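You operate a simulated robot arm through the tools that you are given. There is no shell and no other tool.

You are at the controls of a simulated robot arm. One attempt, no reset.

Task
Drive both hook screws home at the clutch number on the rail's label.
Fine: knob to IN for the work; drill back in its rest, knob at LOCK.

The check looks at the end state, three seconds after you hand in, the way a careful person would. Anything else that was tipped, shoved, dropped, spilled or broken makes it a failure.

Robot
A 6-joint arm with a two-finger parallel gripper, fixed in place. Base frame: the origin is on the floor under the middle of its stand, x ahead of it, y to its left, z up; the work surface is at about z = 80. Units: cm, rad, N and s.
With the tool pointing down near the work surface it reaches from about 12 to 84 cm from the base axis. Its first joint turns from -2.007 to 2.007 rad. Payload 4.2 kg.
The tool frame sits at the grasp point between the pads (the TCP): z along the fingers, y along the line on which they close. The tips reach 2.3 cm beyond it. The gripper opens to 9.4 cm. The fingers are 3.8 cm wide and 1 cm thick; the gripper's body (5.4 by 9.6 cm) begins 3.9 cm behind the TCP.
Orientation is that of the tool frame in the base frame, as a unit quaternion [w, x, y, z]. With the fingers straight down and closing along the base's y, the tool's x points along the base's -x, its y along +y and its z along -z.

Tools
- The arm moves only by the tool nudge_tool. Its argument "targets" is one flat list of numbers, 7 for each row, row after row: the turn, a rotation vector about the base's x, y, z in rad, then the shift along the base's x, y, z in cm, then the finger opening in cm, from 0 to 9.4. In form: [ax, ay, az, dx, dy, dz, claw, ax, ay, az, dx, dy, dz, claw, ...]. A call has 1 to 20 rows; each row shifts and turns the commanded pose from where the row before left it. Rows are played at 5 a second. More than 5 cm and 0.15 rad between two rows, or a gripper value outside its range, and nothing of the call is played. Where a pose cannot be reached the arm comes as near as it can. A force on the tool above 90 N (or 10 N above the force at the start of the call, whichever is more), or a blocked arm, ends the call early, and 0.2 s more pass. The fingers move at their own pace (about 10.8 cm/s each) and stop on an object; they squeeze with about 22 N. The grip force told is the motor's: it shows also when the fingers shut on nothing. Time passes only in rows, and 0.2 s behind the last, so rows that do not move let the fingers close. The reply holds the time, the measured pose of the TCP, the force on the tool along the base axes, the opening and the grip force, in the units named above and with some noise, with the torque about the TCP (base axes, N m) and any sound that the robot's microphone picked up.
- Cameras (640 x 400 px; columns grow to the right, rows downward): "scene" is fixed at [20.93, -50.89, 149]; the picture's right is [0.46, -0.89, 0.00], its down [-0.59, -0.30, -0.75] and it looks along [0.67, 0.34, -0.66] (base axes); focal length 214 px, centre (320, 200). "wrist" rides on the gripper at [8.6, 1.6, -7.5] in the tool frame; the picture's right is [-0.18, 0.98, 0.00], its down [-0.58, -0.11, -0.81] and it looks along [-0.79, -0.15, 0.59] (tool axes); focal length 243 px, centre (320, 200). There is no depth. A picture from a camera that has moved, and an enlarged one, comes with that camera's place and axes in the base frame and with its lens. The place of the scene camera against the robot may be out by one fixed shift of up to 2.5 cm in any direction.
- camera(camera): a new picture of that camera. No time passes.
- raise_lower(by): slides the trunk up (or, below 0, down) by that many cm; the arm rides with it, the base frame stays. It gives what a move gives, with no picture.
- zoom(camera, box): a new picture of the part [left, top, right, bottom] of that camera's present view, enlarged. No time passes.
- hand_in(): hands the job in; it is judged then, once.

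Places have to be worked out from the pictures, the camera data and where the tool is seen. Open the gripper and draw the arm clear of the work before you hand the job in, unless the task says otherwise.

The tools are called after "Call:" as a command line: name --argument value ..., lists and objects as JSON in quotes. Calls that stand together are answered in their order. nudge_tool: Moves the arm, as the interface text tells. Its arguments: {"type":"object","properties":{"targets":{"type":"array"}},"required":["targets"]} The other tools are called the same way: raise_lower (by) moves the trunk up or down; camera (camera) takes a picture; zoom (camera, box) takes an enlarged picture of a part of a camera's view; hand_in () hands the job in.

At the start:

```text
t: 0.0
position: [54.58, -25.66, 135.21]
tcp_rot: [0.001, 0.0, 1.0, 0.0]
contact_force: [0.6, -0.9, 0.2]
ft_torque: [0.0, 0.02, 0.01]
opening: 9.4
gripper_force: 0.0
trunk travel left (down, up): [-85.0, 14.0]
```

scene: 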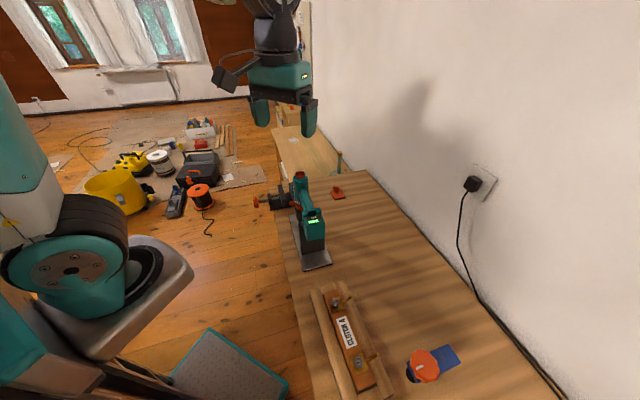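
wrist: 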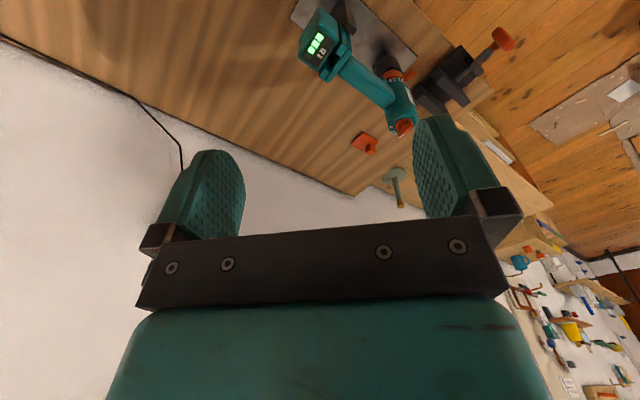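

The pictures show a drill in a rest, a rail with a label, and an orange item on the bench. I'll zoom in on each to read details before moving.

Call:
zoom --camera "scene" --box '[240, 150, 380, 280]'

Call:
zoom --camera "scene" --box '[290, 270, 410, 400]'

Call:
zoom --camera "scene" --box '[390, 320, 480, 400]'

Call:
zoom --camera "wrist" --box '[280, 0, 540, 220]'

```text
3.08 times, centred on (310, 215) of scene
camera zoom: at [20.93, -50.89, 149.0], right [0.46, -0.89, 0.0], down [-0.59, -0.3, -0.75], along [0.67, 0.34, -0.66], focal length 660 px, centre (351, 154)
```

zoom: 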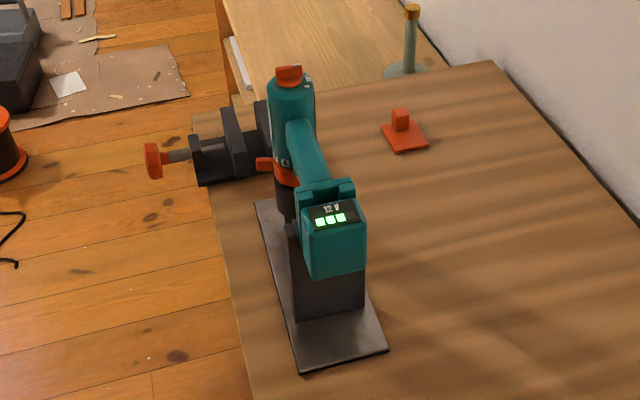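

```text
3.08 times, centred on (350, 335) of scene
camera zoom: at [20.93, -50.89, 149.0], right [0.46, -0.89, 0.0], down [-0.59, -0.3, -0.75], along [0.67, 0.34, -0.66], focal length 660 px, centre (228, -215)
```

zoom: 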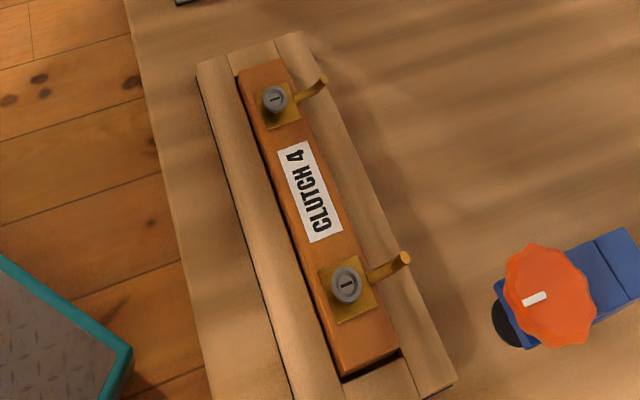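

```text
5.00 times, centred on (435, 360) of scene
camera zoom: at [20.93, -50.89, 149.0], right [0.46, -0.89, 0.0], down [-0.59, -0.3, -0.75], along [0.67, 0.34, -0.66], focal length 1072 px, centre (-255, -600)
```

zoom: 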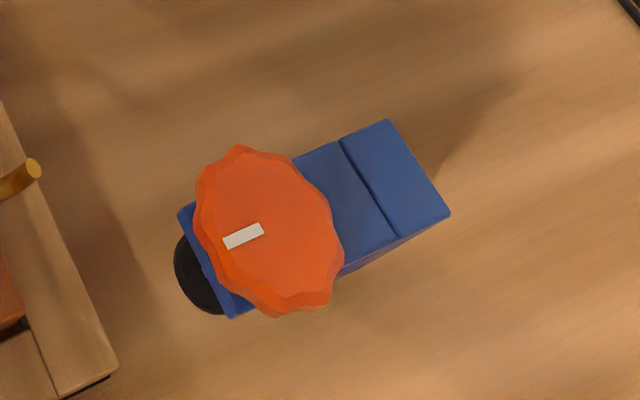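

```text
1.82 times, centred on (410, 110) of wrist
camera zoom: at [46.03, -23.96, 142.69], right [0.18, 0.98, 0.0], down [0.58, -0.11, 0.81], along [0.79, -0.15, -0.59], focal length 441 px, centre (156, 364)
```

zoom: 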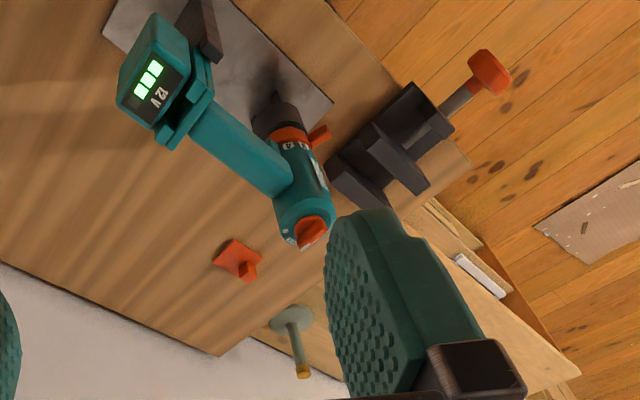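

The drill appears to stand with its chuck down in a rest; I need closer detail of the ring, knob and rest. I'll zoom tighter from both cameras before moving anything.

Call:
zoom --camera "scene" --box '[280, 165, 335, 205]'

Call:
zoom --camera "scene" --box '[285, 195, 345, 275]'

Call:
zoom --camera "wrist" --box '[360, 50, 440, 140]'

Call:
zoom --camera "wrist" --box '[280, 0, 420, 80]'

```text
10.00 times, centred on (308, 185) of scene
camera zoom: at [20.93, -50.89, 149.0], right [0.46, -0.89, 0.0], down [-0.59, -0.3, -0.75], along [0.67, 0.34, -0.66], focal length 2145 px, centre (445, 350)
```

zoom: 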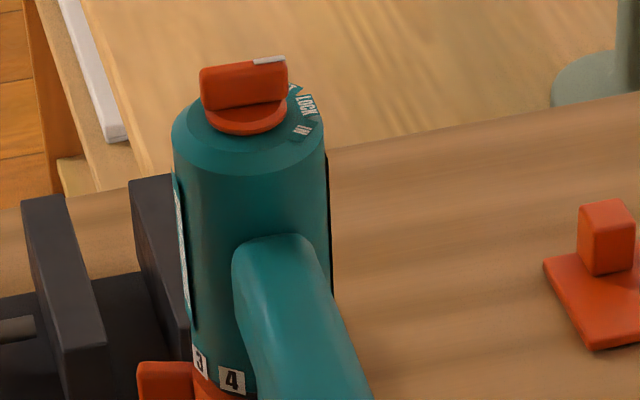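

```text
5.00 times, centred on (315, 235) of scene
camera zoom: at [20.93, -50.89, 149.0], right [0.46, -0.89, 0.0], down [-0.59, -0.3, -0.75], along [0.67, 0.34, -0.66], focal length 1072 px, centre (345, 25)
```

zoom: 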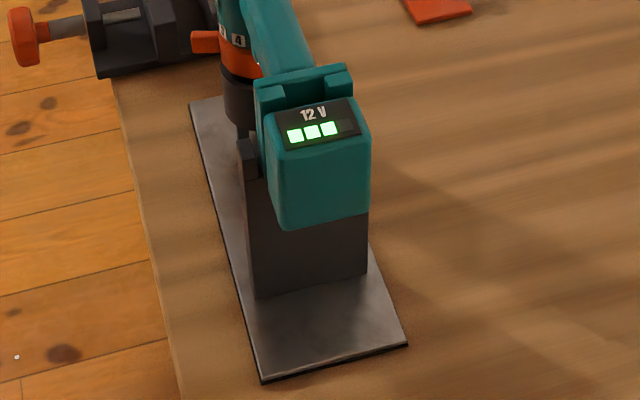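

```text
4.44 times, centred on (400, 95) of wrist
camera zoom: at [46.03, -23.96, 142.69], right [0.18, 0.98, 0.0], down [0.58, -0.11, 0.81], along [0.79, -0.15, -0.59], focal length 1078 px, centre (-36, 667)
```

zoom: 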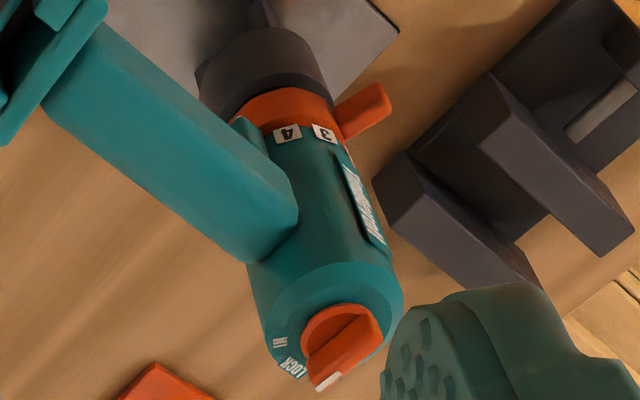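

```text
4.57 times, centred on (350, 40) of wrist
camera zoom: at [46.03, -23.96, 142.69], right [0.18, 0.98, 0.0], down [0.58, -0.11, 0.81], along [0.79, -0.15, -0.59], focal length 1109 px, centre (183, 931)
```

zoom: 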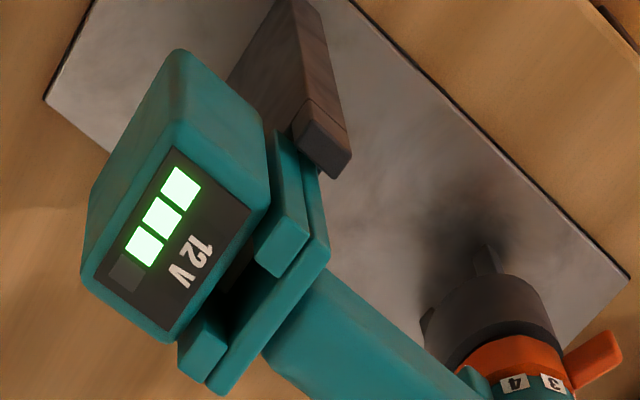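

The drill stands vertically, chuck down, its body axis near (78, -13), knob top z≈103, and the handle runs towards the battery at about (63, -28). The knob's white bar seems to be past LOCK and the clutch tab seems to be before 3. I'll bring the wrist camera to the robot side for a closer look at the drill.

Call:
nudge_tool --targets '[0, 0, -0.1, 0.23, 3.3, -2.84, 9.4, 0, 0, -0.1, 0.23, 3.3, -2.84, 9.4, 0, 0, -0.1, 0.23, 3.3, -2.84, 9.4, 0, 0, -0.1, 0.23, 3.3, -2.84, 9.4, 0, 0, -0.1, 0.23, 3.3, -2.84, 9.4, 0, 0, -0.1, 0.23, 3.3, -2.84, 9.4, 0, 0, -0.1, 0.23, 3.3, -2.84, 9.4, 0, 0, -0.1, 0.23, 3.3, -2.84, 9.4]'

Call:
camera --camera "wrist"

Call:
camera --camera "scene"

```text
t: 1.8
position: [56.72, 0.93, 112.59]
tcp_rot: [0.001, 0.39, 0.921, 0.001]
contact_force: [0.1, 0.3, -0.4]
ft_torque: [0.03, -0.05, -0.01]
opening: 9.4
gripper_force: 0.0
trunk travel left (down, up): [-85.0, 14.0]
```

```text
taken
camera wrist: at [51.88, 8.25, 120.03], right [0.83, 0.55, 0.0], down [0.33, -0.49, 0.81], along [0.45, -0.67, -0.59], focal length 243 px, centre (320, 200)
```

wrist: 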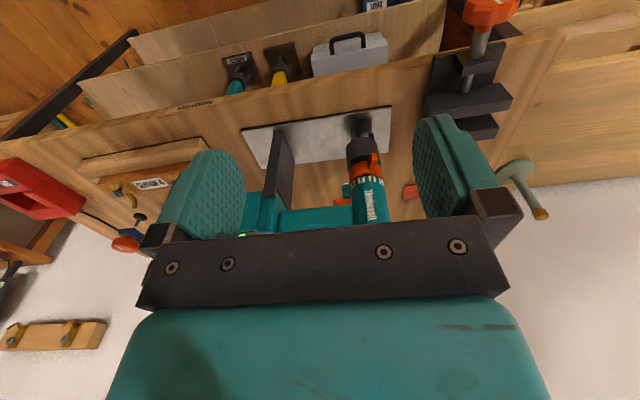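

```text
taken
```

scene: 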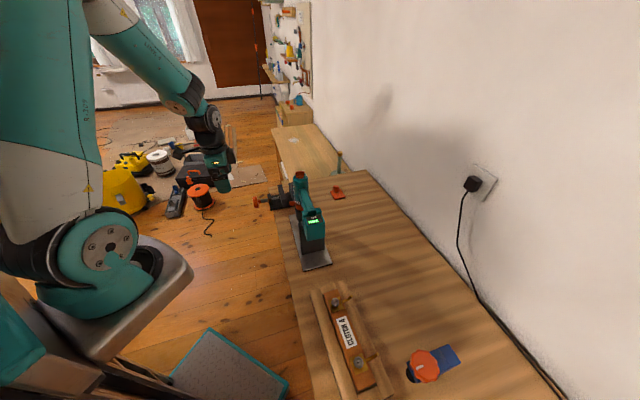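

From the robot side I can see the whole drill on its plate. I'll zoom into the ring/chuck and the handle.

Call:
zoom --camera "wrist" --box '[320, 100, 420, 230]'

Call:
zoom --camera "wrist" --box '[230, 100, 400, 240]'

Call:
zoom --camera "wrist" --box '[60, 120, 240, 260]'

```text
3.08 times, centred on (370, 165) of wrist
camera zoom: at [51.88, 8.25, 120.03], right [0.83, 0.55, 0.0], down [0.33, -0.49, 0.81], along [0.45, -0.67, -0.59], focal length 746 px, centre (166, 308)
```

zoom: 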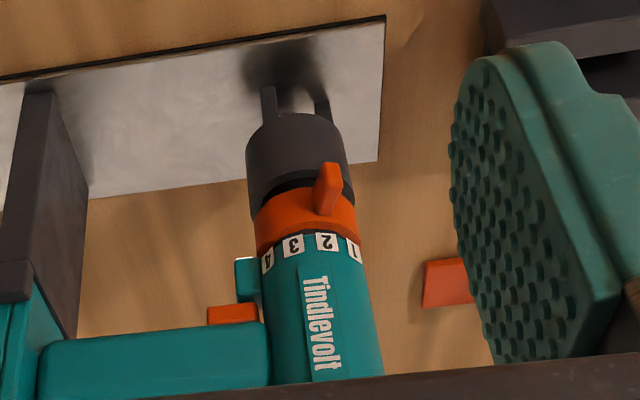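

```text
2.86 times, centred on (315, 170) of wrist
camera zoom: at [51.88, 8.25, 120.03], right [0.83, 0.55, 0.0], down [0.33, -0.49, 0.81], along [0.45, -0.67, -0.59], focal length 693 px, centre (334, 286)
```

zoom: 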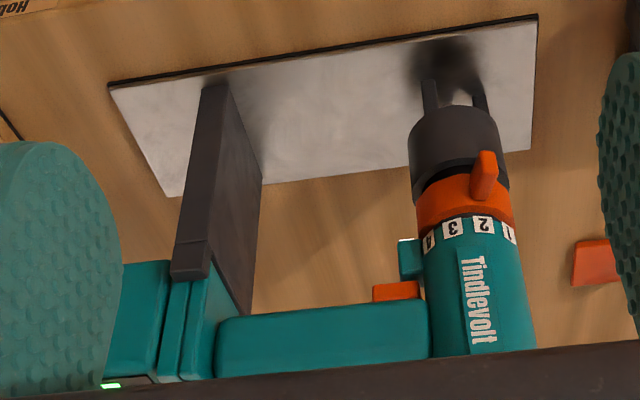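

```text
2.86 times, centred on (150, 190) of wrist
camera zoom: at [51.88, 8.25, 120.03], right [0.83, 0.55, 0.0], down [0.33, -0.49, 0.81], along [0.45, -0.67, -0.59], focal length 693 px, centre (806, 229)
```

zoom: 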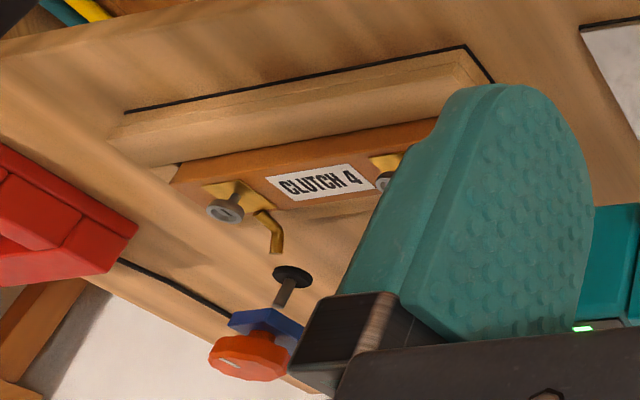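

The clutch tab sits at about 2 and has to go to 4; the drill also has an orange trigger under the handle next to the body. Next I'll look at the knob from above, moving the tool over with about 12 cm clearance.

Call:
nudge_tool --targets '[0, 0, 0, 1.0, -0.6, 3.0, 9.4, 0, 0, 0, 3.6, -2.0, 0.6, 9.4, 0, 0, 0, 3.6, -2.0, 0.4, 9.4, 0, 0, 0, 3.6, -2.0, 0.4, 9.4, 0, 0, 0, 3.6, -2.0, 0.3, 9.4, 0, 0, 0, 3.6, -1.8, 0.2, 9.4]'

Call:
camera --camera "wrist"

```text
t: 3.2
position: [75.23, -9.44, 117.32]
tcp_rot: [0.0, 0.388, 0.922, 0.0]
contact_force: [-0.7, 0.0, 0.6]
ft_torque: [0.0, -0.03, -0.01]
opening: 9.39
gripper_force: 0.1
trunk travel left (down, up): [-85.0, 14.0]
```

```text
taken
camera wrist: at [70.43, -2.09, 124.72], right [0.83, 0.55, 0.0], down [0.33, -0.49, 0.81], along [0.45, -0.67, -0.59], focal length 243 px, centre (320, 200)
```

wrist: 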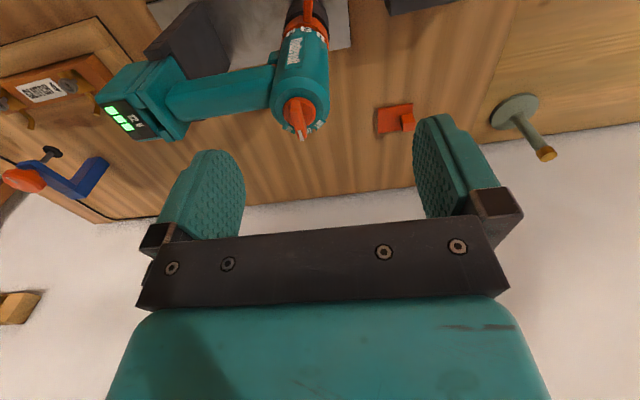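

The knob is now in clear view; I'll zoom into it and into the rest of the drill.

Call:
zoom --camera "wrist" --box '[265, 80, 345, 150]'

Call:
zoom --camera "wrist" --box '[90, 0, 350, 160]'

```text
5.71 times, centred on (305, 115) of wrist
camera zoom: at [70.43, -2.09, 124.72], right [0.83, 0.55, 0.0], down [0.33, -0.49, 0.81], along [0.45, -0.67, -0.59], focal length 1386 px, centre (406, 686)
```

zoom: 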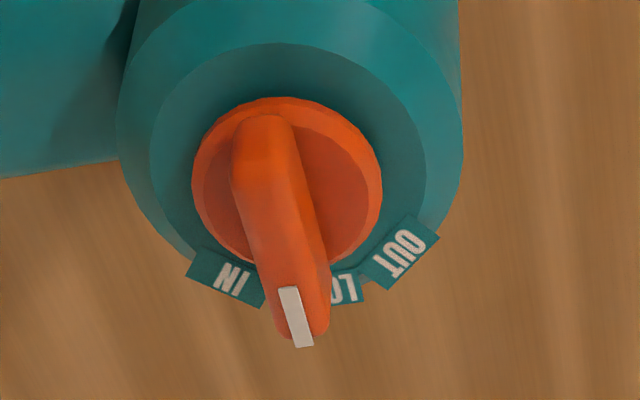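

```text
2.46 times, centred on (220, 80) of wrist
camera zoom: at [70.43, -2.09, 124.72], right [0.83, 0.55, 0.0], down [0.33, -0.49, 0.81], along [0.45, -0.67, -0.59], focal length 597 px, centre (566, 495)
```

zoom: 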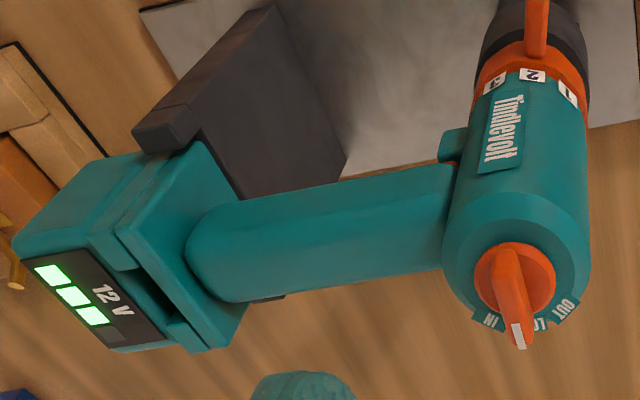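

The knob points at LOCK (IN lies 35° clockwise from above, towards the handle), and the ring labels put 2 at azimuth ≈118° and 4 at ≈188° around the body axis (76.1, -13.9). Before pushing the tab I need to see how high the black vise next to the drill is, so I back off and look from the robot side.

Call:
nudge_tool --targets '[0, 0, 0.13, -2.6, 2.2, -1.0, 9.4, 0, 0, 0.13, -2.6, 2.2, -1.6, 9.4, 0, 0, 0.13, -2.6, 2.2, -2.2, 9.4, 0, 0, 0.13, -2.5, 2.0, -2.6, 9.4]'

Call:
camera --camera "wrist"

```text
t: 4.2
position: [64.94, -1.1, 110.22]
tcp_rot: [0.001, 0.138, 0.99, 0.0]
contact_force: [1.1, -0.5, 0.1]
ft_torque: [0.02, -0.01, 0.03]
opening: 9.41
gripper_force: 0.2
trunk travel left (down, up): [-85.0, 14.0]
```

```text
taken
camera wrist: at [57.19, 2.9, 117.66], right [0.45, 0.9, 0.0], down [0.53, -0.26, 0.81], along [0.72, -0.36, -0.59], focal length 243 px, centre (320, 200)
```

wrist: 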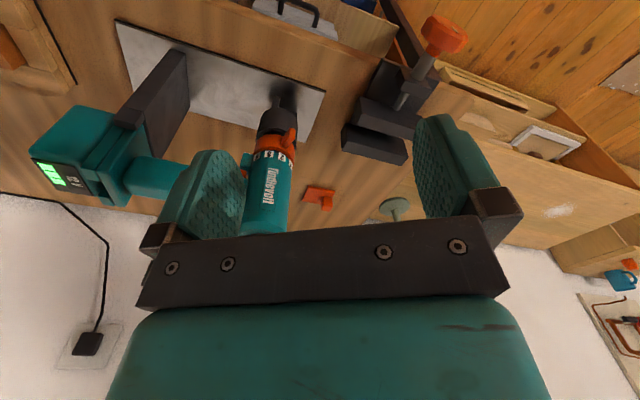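

Call:
zoom --camera "wrist" --box '[220, 60, 440, 220]'

Call:
zoom --camera "wrist" --box '[20, 10, 340, 240]'

```text
2.50 times, centred on (330, 140) of wrist
camera zoom: at [57.19, 2.9, 117.66], right [0.45, 0.9, 0.0], down [0.53, -0.26, 0.81], along [0.72, -0.36, -0.59], focal length 606 px, centre (295, 350)
```

zoom: 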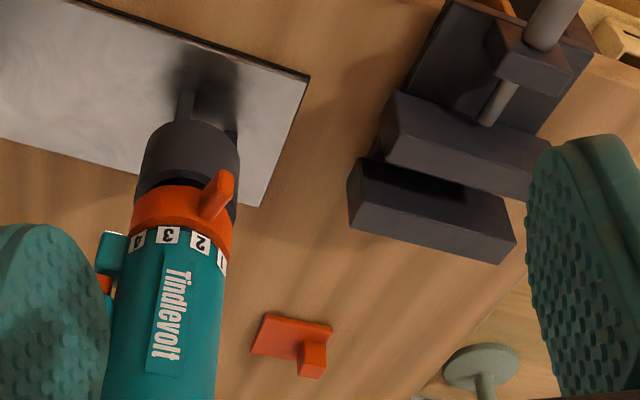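

```text
1.74 times, centred on (180, 125) of wrist
camera zoom: at [57.19, 2.9, 117.66], right [0.45, 0.9, 0.0], down [0.53, -0.26, 0.81], along [0.72, -0.36, -0.59], focal length 422 px, centre (564, 330)
```

zoom: 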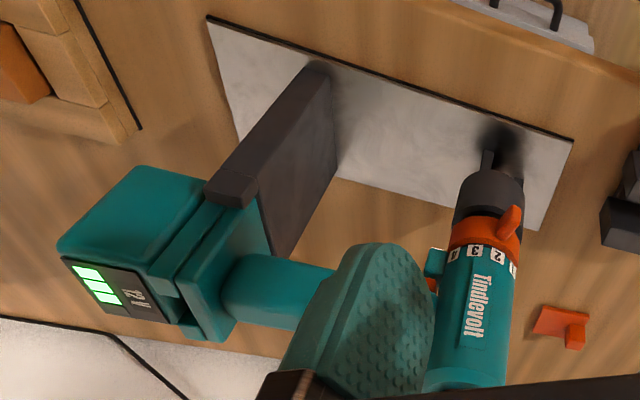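

The vise jaws are low (z≈85), well under a sweep at z≈92. Plan: use the outer face/edge of the inner finger to push the tab counter‑clockwise (from above) around the axis (76.1, -13.9). First go above the start point behind the tab (azimuth 70°) and come part way down.

Call:
nudge_tool --targets '[0, 0, 0, 0, 0, 2.2, 9.4, 0, 0, -0.025, 4.8, -1.33, 0, 9.4, 0, 0, -0.025, 4.8, -1.33, 0, 9.4, 0, 0, -0.024, 4.76, -1.31, 0, 9.4, 0, 0, 0, 0, 0, -4, 9.4, 0, 0, 0, 0, 0, -4, 9.4, 0, 0, 0, 0, 0, 0, 9.4]'

Call:
camera --camera "wrist"

Call:
zoom --camera "scene" --box '[240, 120, 360, 240]'

```text
t: 5.8
position: [79.48, -5.1, 104.07]
tcp_rot: [0.0, 0.176, 0.984, 0.0]
contact_force: [0.5, 0.0, 0.0]
ft_torque: [-0.01, -0.01, -0.01]
opening: 9.4
gripper_force: 0.1
trunk travel left (down, up): [-85.0, 14.0]
```

```text
taken
camera wrist: at [72.06, -0.46, 111.66], right [0.51, 0.86, 0.0], down [0.51, -0.3, 0.81], along [0.69, -0.41, -0.59], focal length 243 px, centre (320, 200)
```

wrist: 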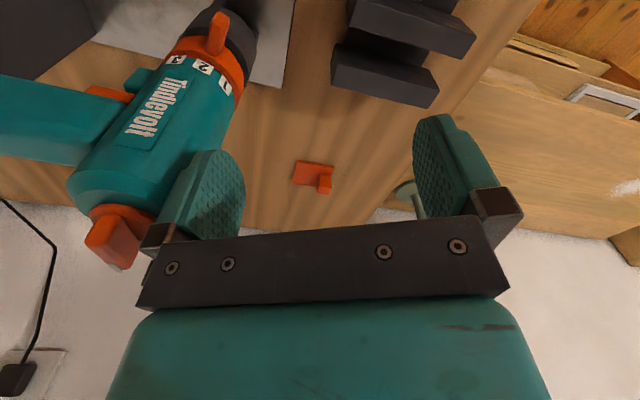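

```text
3.33 times, centred on (300, 180) of scene
camera zoom: at [20.93, -50.89, 149.0], right [0.46, -0.89, 0.0], down [-0.59, -0.3, -0.75], along [0.67, 0.34, -0.66], focal length 715 px, centre (387, 267)
```

zoom: 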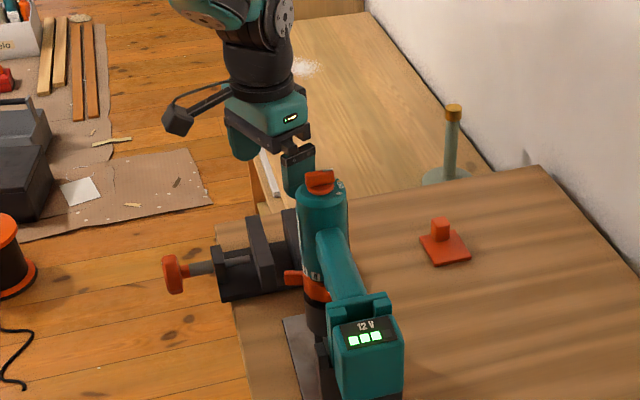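

The inner finger is just beside the body's top at azimuth 70°. I'll zoom to re-measure the body axis and the tab before lowering.

Call:
zoom --camera "wrist" --box '[50, 0, 270, 140]'

Call:
zoom --camera "wrist" --box '[50, 130, 270, 280]'

```text
2.86 times, centred on (160, 70) of wrist
camera zoom: at [72.06, -0.46, 111.66], right [0.51, 0.86, 0.0], down [0.51, -0.3, 0.81], along [0.69, -0.41, -0.59], focal length 693 px, centre (777, 571)
```

zoom: 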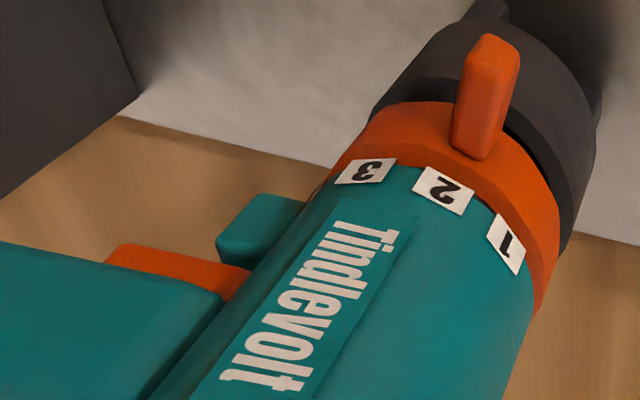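

```text
2.67 times, centred on (160, 205) of wrist
camera zoom: at [72.06, -0.46, 111.66], right [0.51, 0.86, 0.0], down [0.51, -0.3, 0.81], along [0.69, -0.41, -0.59], focal length 647 px, centre (747, 187)
```

zoom: 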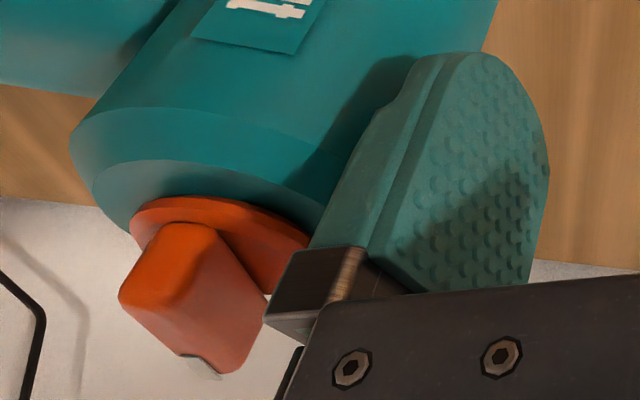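

Label positions give the body axis as (76.1, -13.95) with 2 at 117° and 4 at ≈186.5°. Now I lower the finger to z≈91.7 at its tip and begin the arc sweep to push the tab, then check.

Call:
nudge_tool --targets '[0, 0, 0, 0, 0, -3.5, 9.4, 0, 0, 0, 0, 0, -3.5, 9.4, 0, 0, 0, 0, 0, -3.0, 9.4, 0, 0, 0, 0, 0, 0, 9.4, 0, 0, 0.1033, -0.963, 0.182, 0, 9.4, 0, 0, 0.1033, -0.945, 0.201, 0, 9.4, 0, 0, 0.1033, -0.96, 0.103, 0, 9.4, 0, 0, 0.1033, -0.965, 0.003, 0, 9.4, 0, 0, 0.1033, -0.962, -0.097, 0, 9.4]'

Call:
camera --camera "wrist"

Call:
zoom --camera "scene" --box '[240, 120, 360, 240]'

```text
t: 7.8
position: [74.83, -4.69, 94.21]
tcp_rot: [0.0, -0.082, 0.997, 0.0]
contact_force: [-0.2, 0.2, -0.4]
ft_torque: [0.0, 0.01, -0.01]
opening: 9.4
gripper_force: 0.1
trunk travel left (down, up): [-85.0, 14.0]
```

```text
taken
camera wrist: at [66.03, -4.41, 101.72], right [0.02, 1.0, 0.0], down [0.59, -0.01, 0.81], along [0.81, -0.02, -0.59], focal length 243 px, centre (320, 200)
```

wrist: 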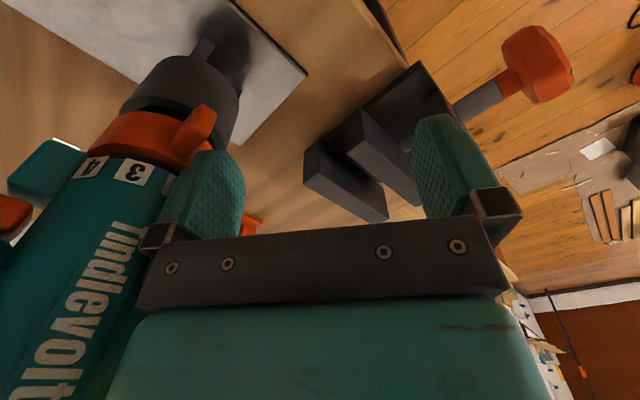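

```text
3.33 times, centred on (300, 180) of scene
camera zoom: at [20.93, -50.89, 149.0], right [0.46, -0.89, 0.0], down [-0.59, -0.3, -0.75], along [0.67, 0.34, -0.66], focal length 715 px, centre (387, 267)
```

zoom: 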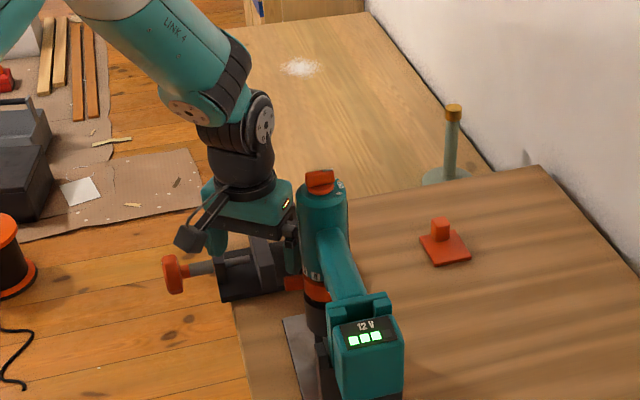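

No contact force yet; I zoom at the tab to see if the finger is touching it.

Call:
zoom --camera "wrist" --box '[60, 60, 270, 250]'

```text
2.11 times, centred on (165, 155) of wrist
camera zoom: at [66.03, -4.41, 101.72], right [0.02, 1.0, 0.0], down [0.59, -0.01, 0.81], along [0.81, -0.02, -0.59], focal length 511 px, centre (646, 295)
```

zoom: 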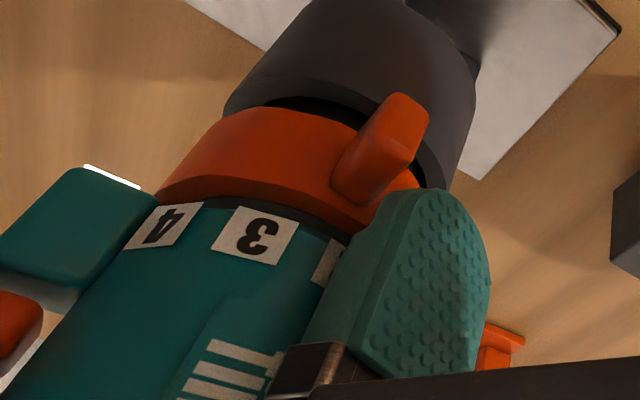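

Call:
zoom --camera "wrist" --box '[150, 90, 250, 160]'

Call:
zoom --camera "scene" --box '[270, 180, 320, 220]'

```text
5.71 times, centred on (200, 125) of wrist
camera zoom: at [66.03, -4.41, 101.72], right [0.02, 1.0, 0.0], down [0.59, -0.01, 0.81], along [0.81, -0.02, -0.59], focal length 1386 px, centre (1006, 629)
```

zoom: 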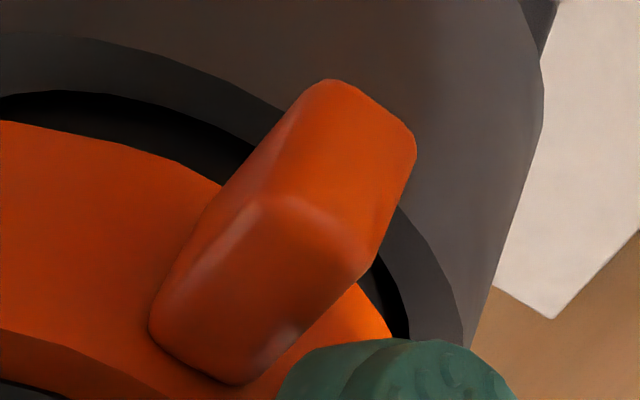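

```text
10.00 times, centred on (295, 200) of scene
camera zoom: at [20.93, -50.89, 149.0], right [0.46, -0.89, 0.0], down [-0.59, -0.3, -0.75], along [0.67, 0.34, -0.66], focal length 2145 px, centre (570, 200)
```

zoom: 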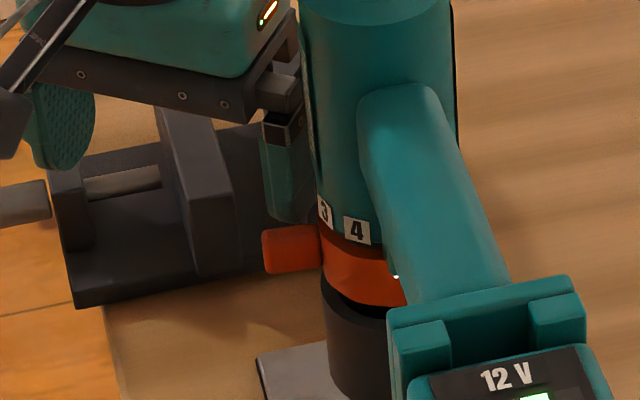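

The tab has moved about 10° but only the very tip of my finger overlaps it (tab z≈91.5). I'll back off slightly, lower 1.2 cm, and continue the sweep.

Call:
nudge_tool --targets '[0, 0, -0.1033, 0.962, 0.097, 0, 9.4, 0, 0, -0.1033, 0.965, -0.003, 0, 9.4, 0, 0, 0, 0, 0, -1.3, 9.4, 0, 0, 0, 0, 0, 0, 9.4, 0, 0, 0.1033, -0.965, 0.003, 0, 9.4, 0, 0, 0.1033, -0.962, -0.097, 0, 9.4, 0, 0, 0.1033, -0.945, -0.195, 0, 9.4, 0, 0, 0.1033, -0.921, -0.292, 0, 9.4]'

Call:
zoom --camera "wrist" --box '[60, 60, 270, 250]'

Call:
zoom --camera "scene" --box '[250, 160, 350, 240]'

```text
t: 9.6
position: [72.9, -5.06, 92.89]
tcp_rot: [0.0, -0.184, 0.983, 0.0]
contact_force: [0.8, -0.1, -0.7]
ft_torque: [0.02, 0.02, -0.03]
opening: 9.39
gripper_force: 0.0
trunk travel left (down, up): [-85.0, 14.0]
```

```text
2.11 times, centred on (165, 155) of wrist
camera zoom: at [64.22, -6.69, 100.31], right [-0.18, 0.98, 0.0], down [0.58, 0.11, 0.81], along [0.79, 0.15, -0.59], focal length 511 px, centre (646, 295)
```

zoom: 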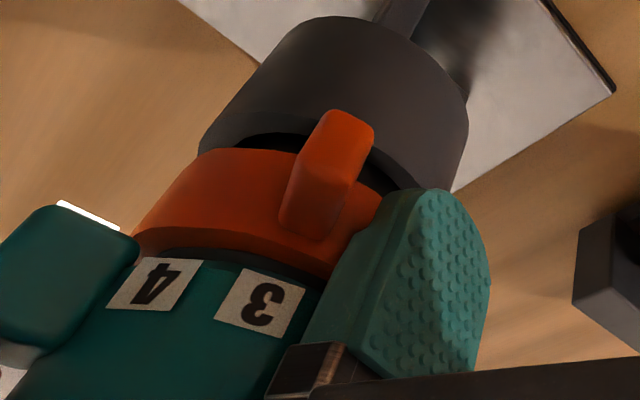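

```text
5.00 times, centred on (300, 200) of scene
camera zoom: at [20.93, -50.89, 149.0], right [0.46, -0.89, 0.0], down [-0.59, -0.3, -0.75], along [0.67, 0.34, -0.66], focal length 1072 px, centre (420, 200)
```

zoom: 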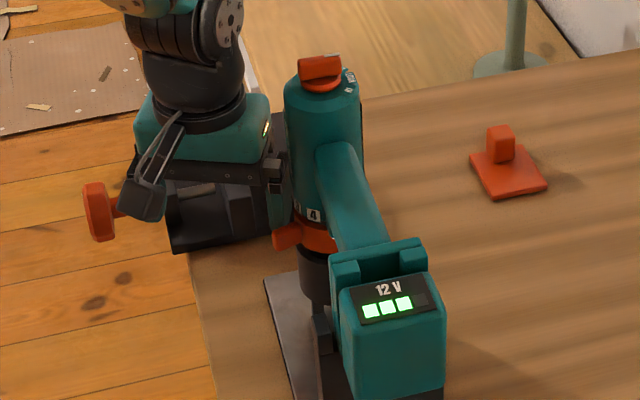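

The ring is turning (tab nearly at 3) and the drill stays put. I continue the arc.

Call:
nudge_tool --targets '[0, 0, 0.1033, -0.885, -0.385, 0, 9.4, 0, 0, 0.1033, -0.842, -0.474, 0, 9.4, 0, 0, 0.1033, -0.787, -0.558, 0, 9.4, 0, 0, 0.1033, -0.726, -0.637, 0, 9.4, 0, 0, 0, 0, 0, 0, 9.4]'

Call:
zoom --camera "wrist" --box '[60, 60, 270, 250]'

Call:
zoom --camera "scene" --box '[250, 160, 350, 240]'

```text
t: 10.8
position: [69.5, -7.13, 92.88]
tcp_rot: [0.0, -0.381, 0.925, 0.0]
contact_force: [0.2, 0.1, 0.4]
ft_torque: [-0.03, 0.01, 0.02]
opening: 9.42
gripper_force: 0.0
trunk travel left (down, up): [-85.0, 14.0]
```

```text
2.11 times, centred on (165, 155) of wrist
camera zoom: at [62.36, -12.05, 100.23], right [-0.56, 0.83, 0.0], down [0.49, 0.33, 0.81], along [0.67, 0.45, -0.59], focal length 511 px, centre (646, 295)
```

zoom: 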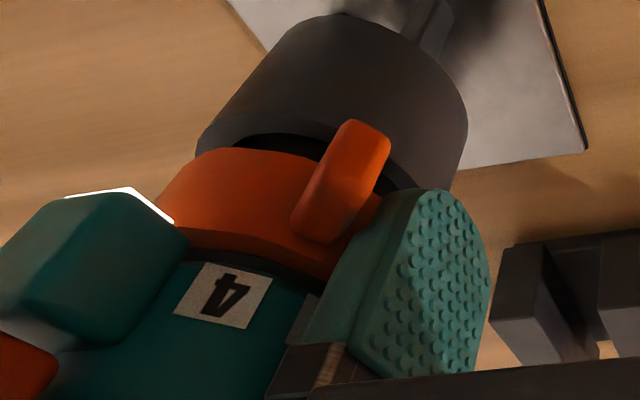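

```text
5.00 times, centred on (300, 200) of scene
camera zoom: at [20.93, -50.89, 149.0], right [0.46, -0.89, 0.0], down [-0.59, -0.3, -0.75], along [0.67, 0.34, -0.66], focal length 1072 px, centre (420, 200)
```

zoom: 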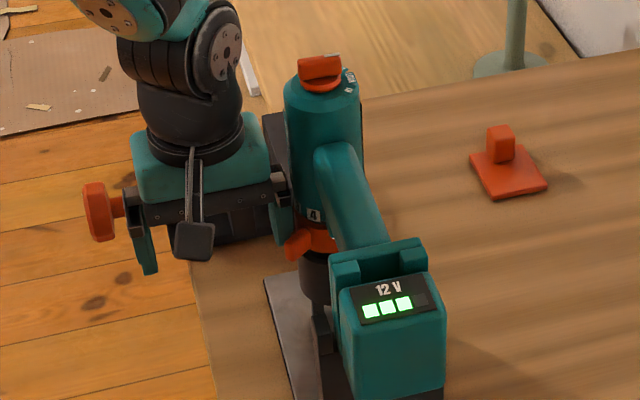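

The tab is now at about 170°, between 3 and 4; 16° remain. I push two more steps and check against the label.

Call:
nudge_tool --targets '[0, 0, 0.1033, -0.656, -0.709, 0, 9.4, 0, 0, 0.1033, -0.58, -0.772, 0, 9.4, 0, 0, 0, 0, 0, 0, 9.4]'

Call:
zoom --camera "wrist" --box '[60, 60, 270, 250]'

Call:
zoom --camera "scene" --box '[280, 180, 330, 220]'

```text
t: 11.6
position: [68.34, -8.6, 92.74]
tcp_rot: [0.001, -0.476, 0.879, 0.0]
contact_force: [0.0, 0.5, -0.6]
ft_torque: [0.01, -0.02, -0.01]
opening: 9.42
gripper_force: 0.1
trunk travel left (down, up): [-85.0, 14.0]
```

```text
2.11 times, centred on (165, 155) of wrist
camera zoom: at [62.29, -14.88, 100.25], right [-0.72, 0.69, 0.0], down [0.41, 0.43, 0.81], along [0.56, 0.58, -0.59], focal length 511 px, centre (646, 295)
```

zoom: 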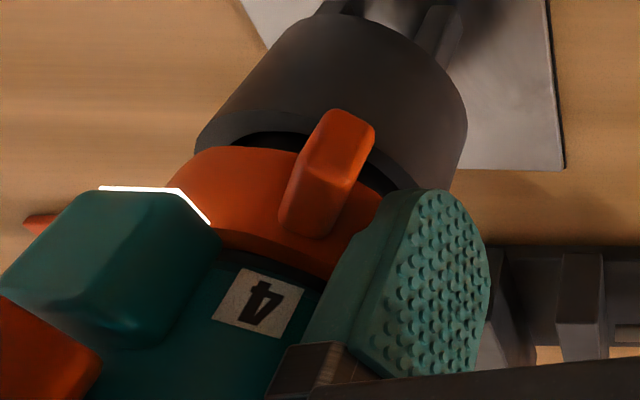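

```text
10.00 times, centred on (305, 200) of scene
camera zoom: at [20.93, -50.89, 149.0], right [0.46, -0.89, 0.0], down [-0.59, -0.3, -0.75], along [0.67, 0.34, -0.66], focal length 2145 px, centre (470, 200)
```

zoom: 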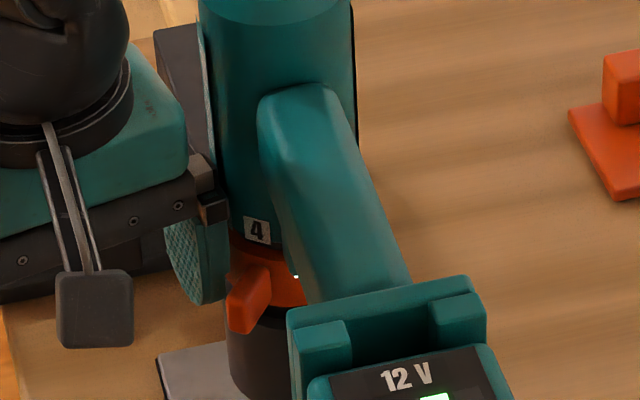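

The tab seems to be at ≈184–186°, practically at 4. A small extra 4° push makes sure, then I back the finger off and inspect.

Call:
nudge_tool --targets '[0, 0, 0.035, -0.15, -0.235, 0, 9.4, 0, 0, 0.035, -0.15, -0.235, 0, 9.4, 0, 0, 0, 0, 0, 0, 9.4]'

Call:
zoom --camera "wrist" --box '[60, 60, 270, 250]'

```text
t: 12.4
position: [68.03, -9.01, 92.93]
tcp_rot: [-0.001, -0.506, 0.863, 0.0]
contact_force: [-0.2, -0.1, 0.0]
ft_torque: [-0.03, -0.03, -0.02]
opening: 9.4
gripper_force: 0.0
trunk travel left (down, up): [-85.0, 14.0]
```

```text
2.11 times, centred on (165, 155) of wrist
camera zoom: at [62.49, -15.74, 100.31], right [-0.77, 0.64, 0.0], down [0.38, 0.45, 0.81], along [0.52, 0.62, -0.59], focal length 511 px, centre (646, 295)
```

zoom: 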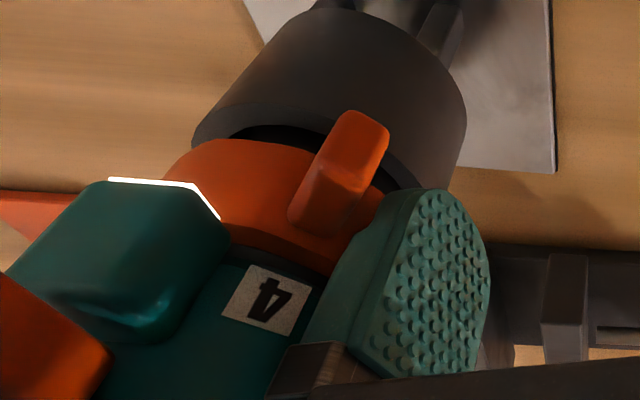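

The tab stayed put while the finger retreated from it, so it has seated at 4. I back the finger out radially, rise, and turn the tool over the knob so that the fingers straddle its blade.

Call:
nudge_tool --targets '[0, 0, 0, -2.6, 1.5, 0, 9.4, 0, 0, 0, 0, 0, 4.25, 9.4, 0, 0, 0, 0, 0, 4.25, 9.4, 0, 0, 0, 0, 0, 4.25, 9.4, 0, 0, 0, 0, 0, 4.25, 9.4, 0, 0, 0, 0, 0, 4.25, 9.4, 0, 0, -0.142, 0.821, -0.495, 0, 9.4, 0, 0, -0.142, 0.821, -0.495, 0, 9.4, 0, 0, -0.142, 0.821, -0.495, 0, 9.4, 0, 0, -0.142, 0.821, -0.495, 0, 9.4, 0, 0, -0.142, 0.821, -0.495, 0, 9.4, 0, 0, -0.142, 0.821, -0.495, 0, 9.4, 0, 0, -0.142, 0.821, -0.495, 0, 9.4, 0, 0, -0.142, 0.821, -0.495, 0, 9.4, 0, 0, -0.142, 0.821, -0.495, 0, 9.4, 0, 0, -0.142, 0.821, -0.495, 0, 9.4, 0, 0, -0.142, 0.821, -0.495, 0, 9.4, 0, 0, -0.142, 0.821, -0.495, 0, 9.4, 0, 0, -0.142, 0.818, -0.495, 0, 9.4]'

Call:
camera --camera "wrist"

Call:
zoom --camera "scene" --box '[240, 120, 360, 240]'

```text
t: 16.4
position: [76.05, -14.11, 114.17]
tcp_rot: [0.0, 0.384, 0.923, -0.001]
contact_force: [0.2, -0.3, -0.5]
ft_torque: [-0.03, -0.04, 0.0]
opening: 9.4
gripper_force: 0.1
trunk travel left (down, up): [-85.0, 14.0]
```

```text
taken
camera wrist: at [71.19, -6.74, 121.56], right [0.83, 0.56, 0.0], down [0.33, -0.49, 0.81], along [0.45, -0.67, -0.59], focal length 243 px, centre (320, 200)
```

wrist: 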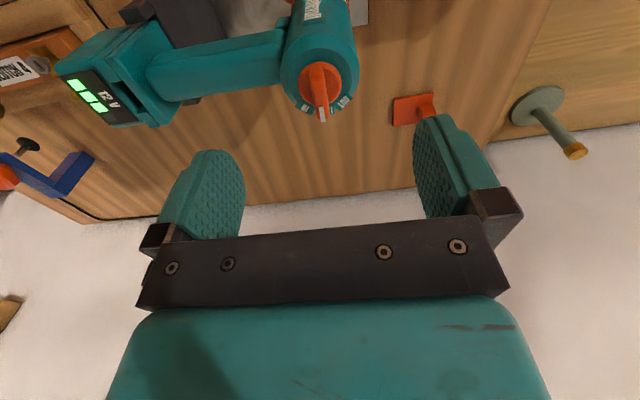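

```text
3.33 times, centred on (300, 180) of scene
camera zoom: at [20.93, -50.89, 149.0], right [0.46, -0.89, 0.0], down [-0.59, -0.3, -0.75], along [0.67, 0.34, -0.66], focal length 715 px, centre (387, 267)
```

zoom: 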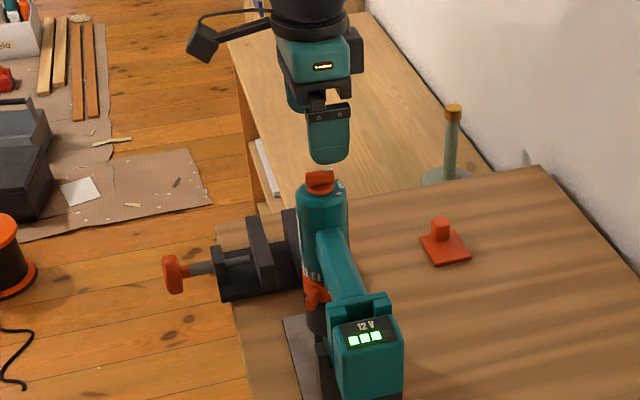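

Call:
zoom --camera "wrist" --box '[270, 40, 370, 140]'

Call:
zoom --camera "scene" --box '[285, 165, 335, 215]'

```text
4.00 times, centred on (320, 90) of wrist
camera zoom: at [71.19, -6.74, 121.56], right [0.83, 0.56, 0.0], down [0.33, -0.49, 0.81], along [0.45, -0.67, -0.59], focal length 970 px, centre (320, 640)
```

zoom: 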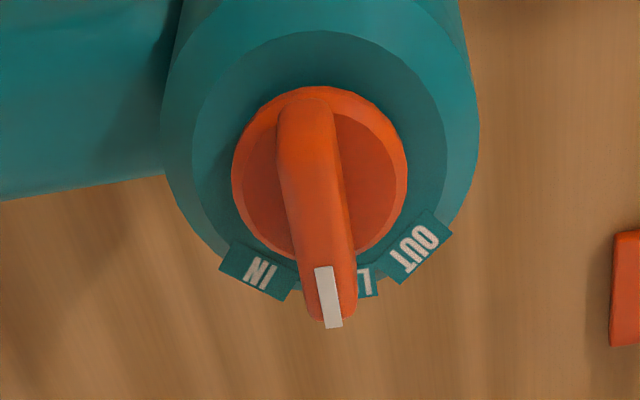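

```text
8.00 times, centred on (310, 190) of scene
camera zoom: at [20.93, -50.89, 149.0], right [0.46, -0.89, 0.0], down [-0.59, -0.3, -0.75], along [0.67, 0.34, -0.66], focal length 1716 px, centre (400, 280)
```

zoom: 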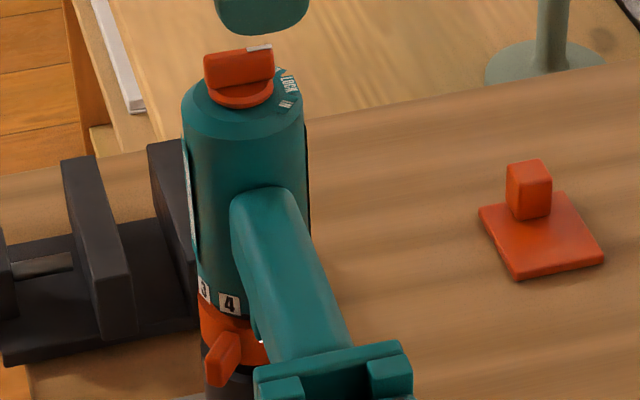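

The clutch tab is now at 4. The knob's blade lies along azimuth ≈-46° (LOCK), IN is about 30° further clockwise; disc z≈105.2, blade top ≈107. I lower the fingers astride the blade, checking before closing.

Call:
nudge_tool --targets '[0, 0, 0, 0.05, 0.13, -3.2, 9.4, 0, 0, 0, 0, 0, -3.0, 6.0, 0, 0, 0, 0, 0, 0, 4.0, 0, 0, 0, 0, 0, 0, 4.0]'

Call:
camera --camera "wrist"

Call:
zoom --camera "scene" --box '[280, 150, 340, 200]'

```text
t: 17.4
position: [76.13, -14.09, 107.95]
tcp_rot: [0.001, 0.384, 0.924, 0.0]
contact_force: [-0.4, 0.3, -0.3]
ft_torque: [0.05, 0.0, 0.03]
opening: 4.0
gripper_force: 0.1
trunk travel left (down, up): [-85.0, 14.0]
```

```text
taken
camera wrist: at [71.28, -6.66, 115.36], right [0.83, 0.56, 0.0], down [0.33, -0.49, 0.81], along [0.45, -0.67, -0.59], focal length 243 px, centre (320, 200)
```

wrist: 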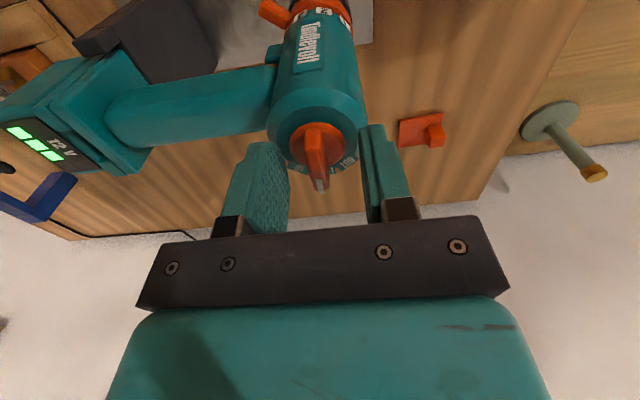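

```text
8.00 times, centred on (310, 175) of scene
camera zoom: at [20.93, -50.89, 149.0], right [0.46, -0.89, 0.0], down [-0.59, -0.3, -0.75], along [0.67, 0.34, -0.66], focal length 1716 px, centre (400, 400)
```

zoom: 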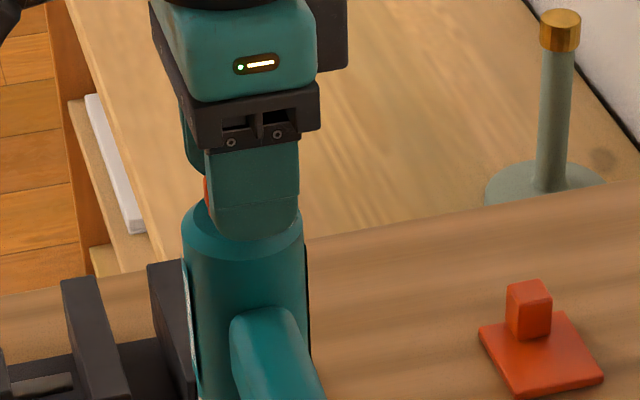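

The blade is centred between the fingers. I close on it now and check the opening and side forces.

Call:
nudge_tool --targets '[0, 0, 0, 0, 0, 0, 2.0, 0, 0, 0, 0, 0, 0, 0.5, 0, 0, 0, 0, 0, 0, 0.5]'

Call:
zoom --camera "wrist" --box '[240, 60, 420, 230]'

```text
t: 18.2
position: [76.1, -14.02, 107.95]
tcp_rot: [-0.001, 0.384, 0.923, 0.0]
contact_force: [-3.8, -2.6, 5.1]
ft_torque: [-0.02, 0.13, 0.02]
opening: 2.59
gripper_force: 21.8
trunk travel left (down, up): [-85.0, 14.0]
```

```text
2.35 times, centred on (330, 145) of wrist
camera zoom: at [71.24, -6.69, 115.42], right [0.83, 0.56, 0.0], down [0.33, -0.49, 0.81], along [0.45, -0.67, -0.59], focal length 571 px, centre (296, 329)
```

zoom: 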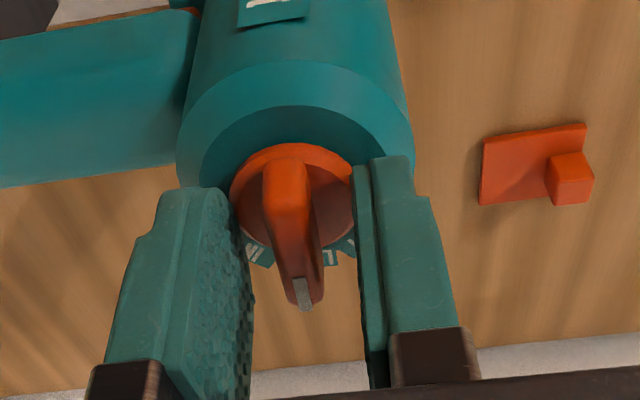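

The fingers stopped at 2.6 cm: they caught the round disc under the blade, so I am slightly too low. I reopen, raise 0.7 cm and close again.

Call:
nudge_tool --targets '[0, 0, 0, 0, 0, 0, 4.0, 0, 0, 0, 0, 0, 0.7, 4.0, 0, 0, 0, 0, 0, 0, 4.0, 0, 0, 0, 0, 0, 0, 2.0, 0, 0, 0, 0, 0, 0, 0.5, 0, 0, 0, 0, 0, 0, 0.5]'

Call:
zoom --camera "wrist" --box '[240, 60, 420, 230]'

```text
t: 19.6
position: [76.07, -14.13, 108.67]
tcp_rot: [0.0, 0.383, 0.924, 0.0]
contact_force: [-1.8, -2.0, -0.1]
ft_torque: [0.0, 0.08, -0.03]
opening: 0.84
gripper_force: 21.9
trunk travel left (down, up): [-85.0, 14.0]
```

```text
2.35 times, centred on (330, 145) of wrist
camera zoom: at [71.27, -6.73, 116.1], right [0.83, 0.56, 0.0], down [0.33, -0.49, 0.81], along [0.45, -0.67, -0.59], focal length 571 px, centre (296, 329)
```

zoom: 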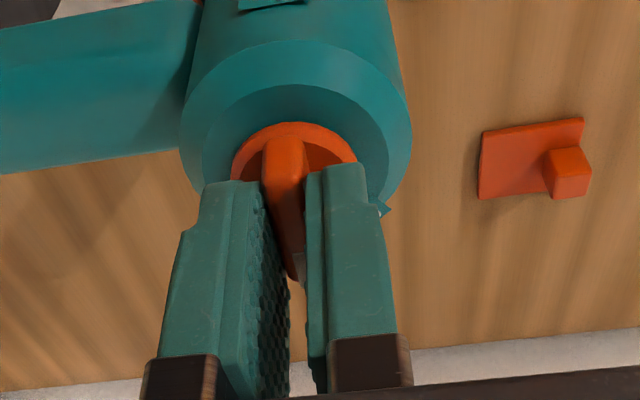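

The blade is now gripped (0.84 cm). I turn the tool 30° clockwise about the vertical to bring the knob from LOCK to IN.

Call:
nudge_tool --targets '[0, 0, -0.0873, 0, 0, 0, 0.5, 0, 0, -0.0873, 0, 0, 0, 0.5, 0, 0, -0.0873, 0, 0, 0, 0.5, 0, 0, -0.0873, 0, 0, 0, 0.5, 0, 0, -0.0873, 0, 0, 0, 0.5, 0, 0, -0.0873, 0, 0, 0, 0.5, 0, 0, 0, 0, 0, 0, 0.5]'

Call:
zoom --camera "wrist" --box '[240, 60, 420, 230]'

Call:
zoom --camera "scene" --box '[240, 120, 360, 280]'

```text
t: 21.2
position: [76.07, -13.96, 108.74]
tcp_rot: [0.0, 0.61, 0.792, 0.0]
contact_force: [-4.0, -5.0, 0.0]
ft_torque: [-0.55, -0.01, 0.03]
opening: 0.84
gripper_force: 22.0
trunk travel left (down, up): [-85.0, 14.0]
```

```text
2.35 times, centred on (330, 145) of wrist
camera zoom: at [75.59, -5.18, 116.1], right [1.0, 0.07, 0.0], down [0.04, -0.59, 0.81], along [0.06, -0.8, -0.59], focal length 571 px, centre (296, 329)
```

zoom: 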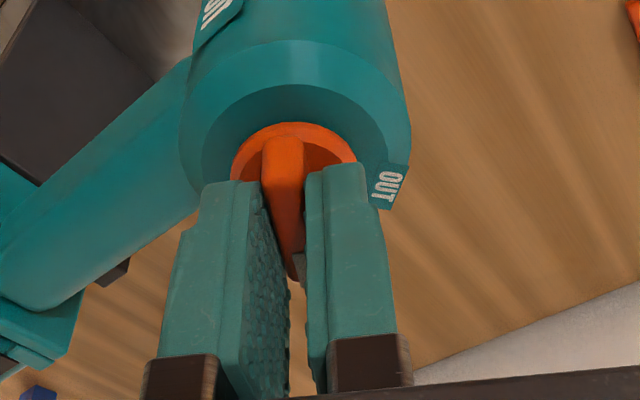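

```text
2.50 times, centred on (300, 200) of scene
camera zoom: at [20.93, -50.89, 149.0], right [0.46, -0.89, 0.0], down [-0.59, -0.3, -0.75], along [0.67, 0.34, -0.66], focal length 536 px, centre (370, 200)
```

zoom: 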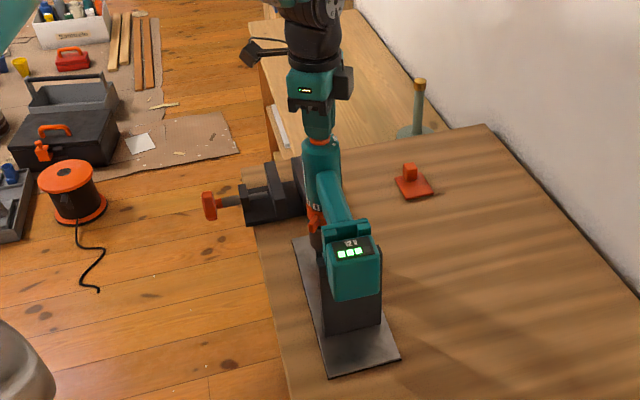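

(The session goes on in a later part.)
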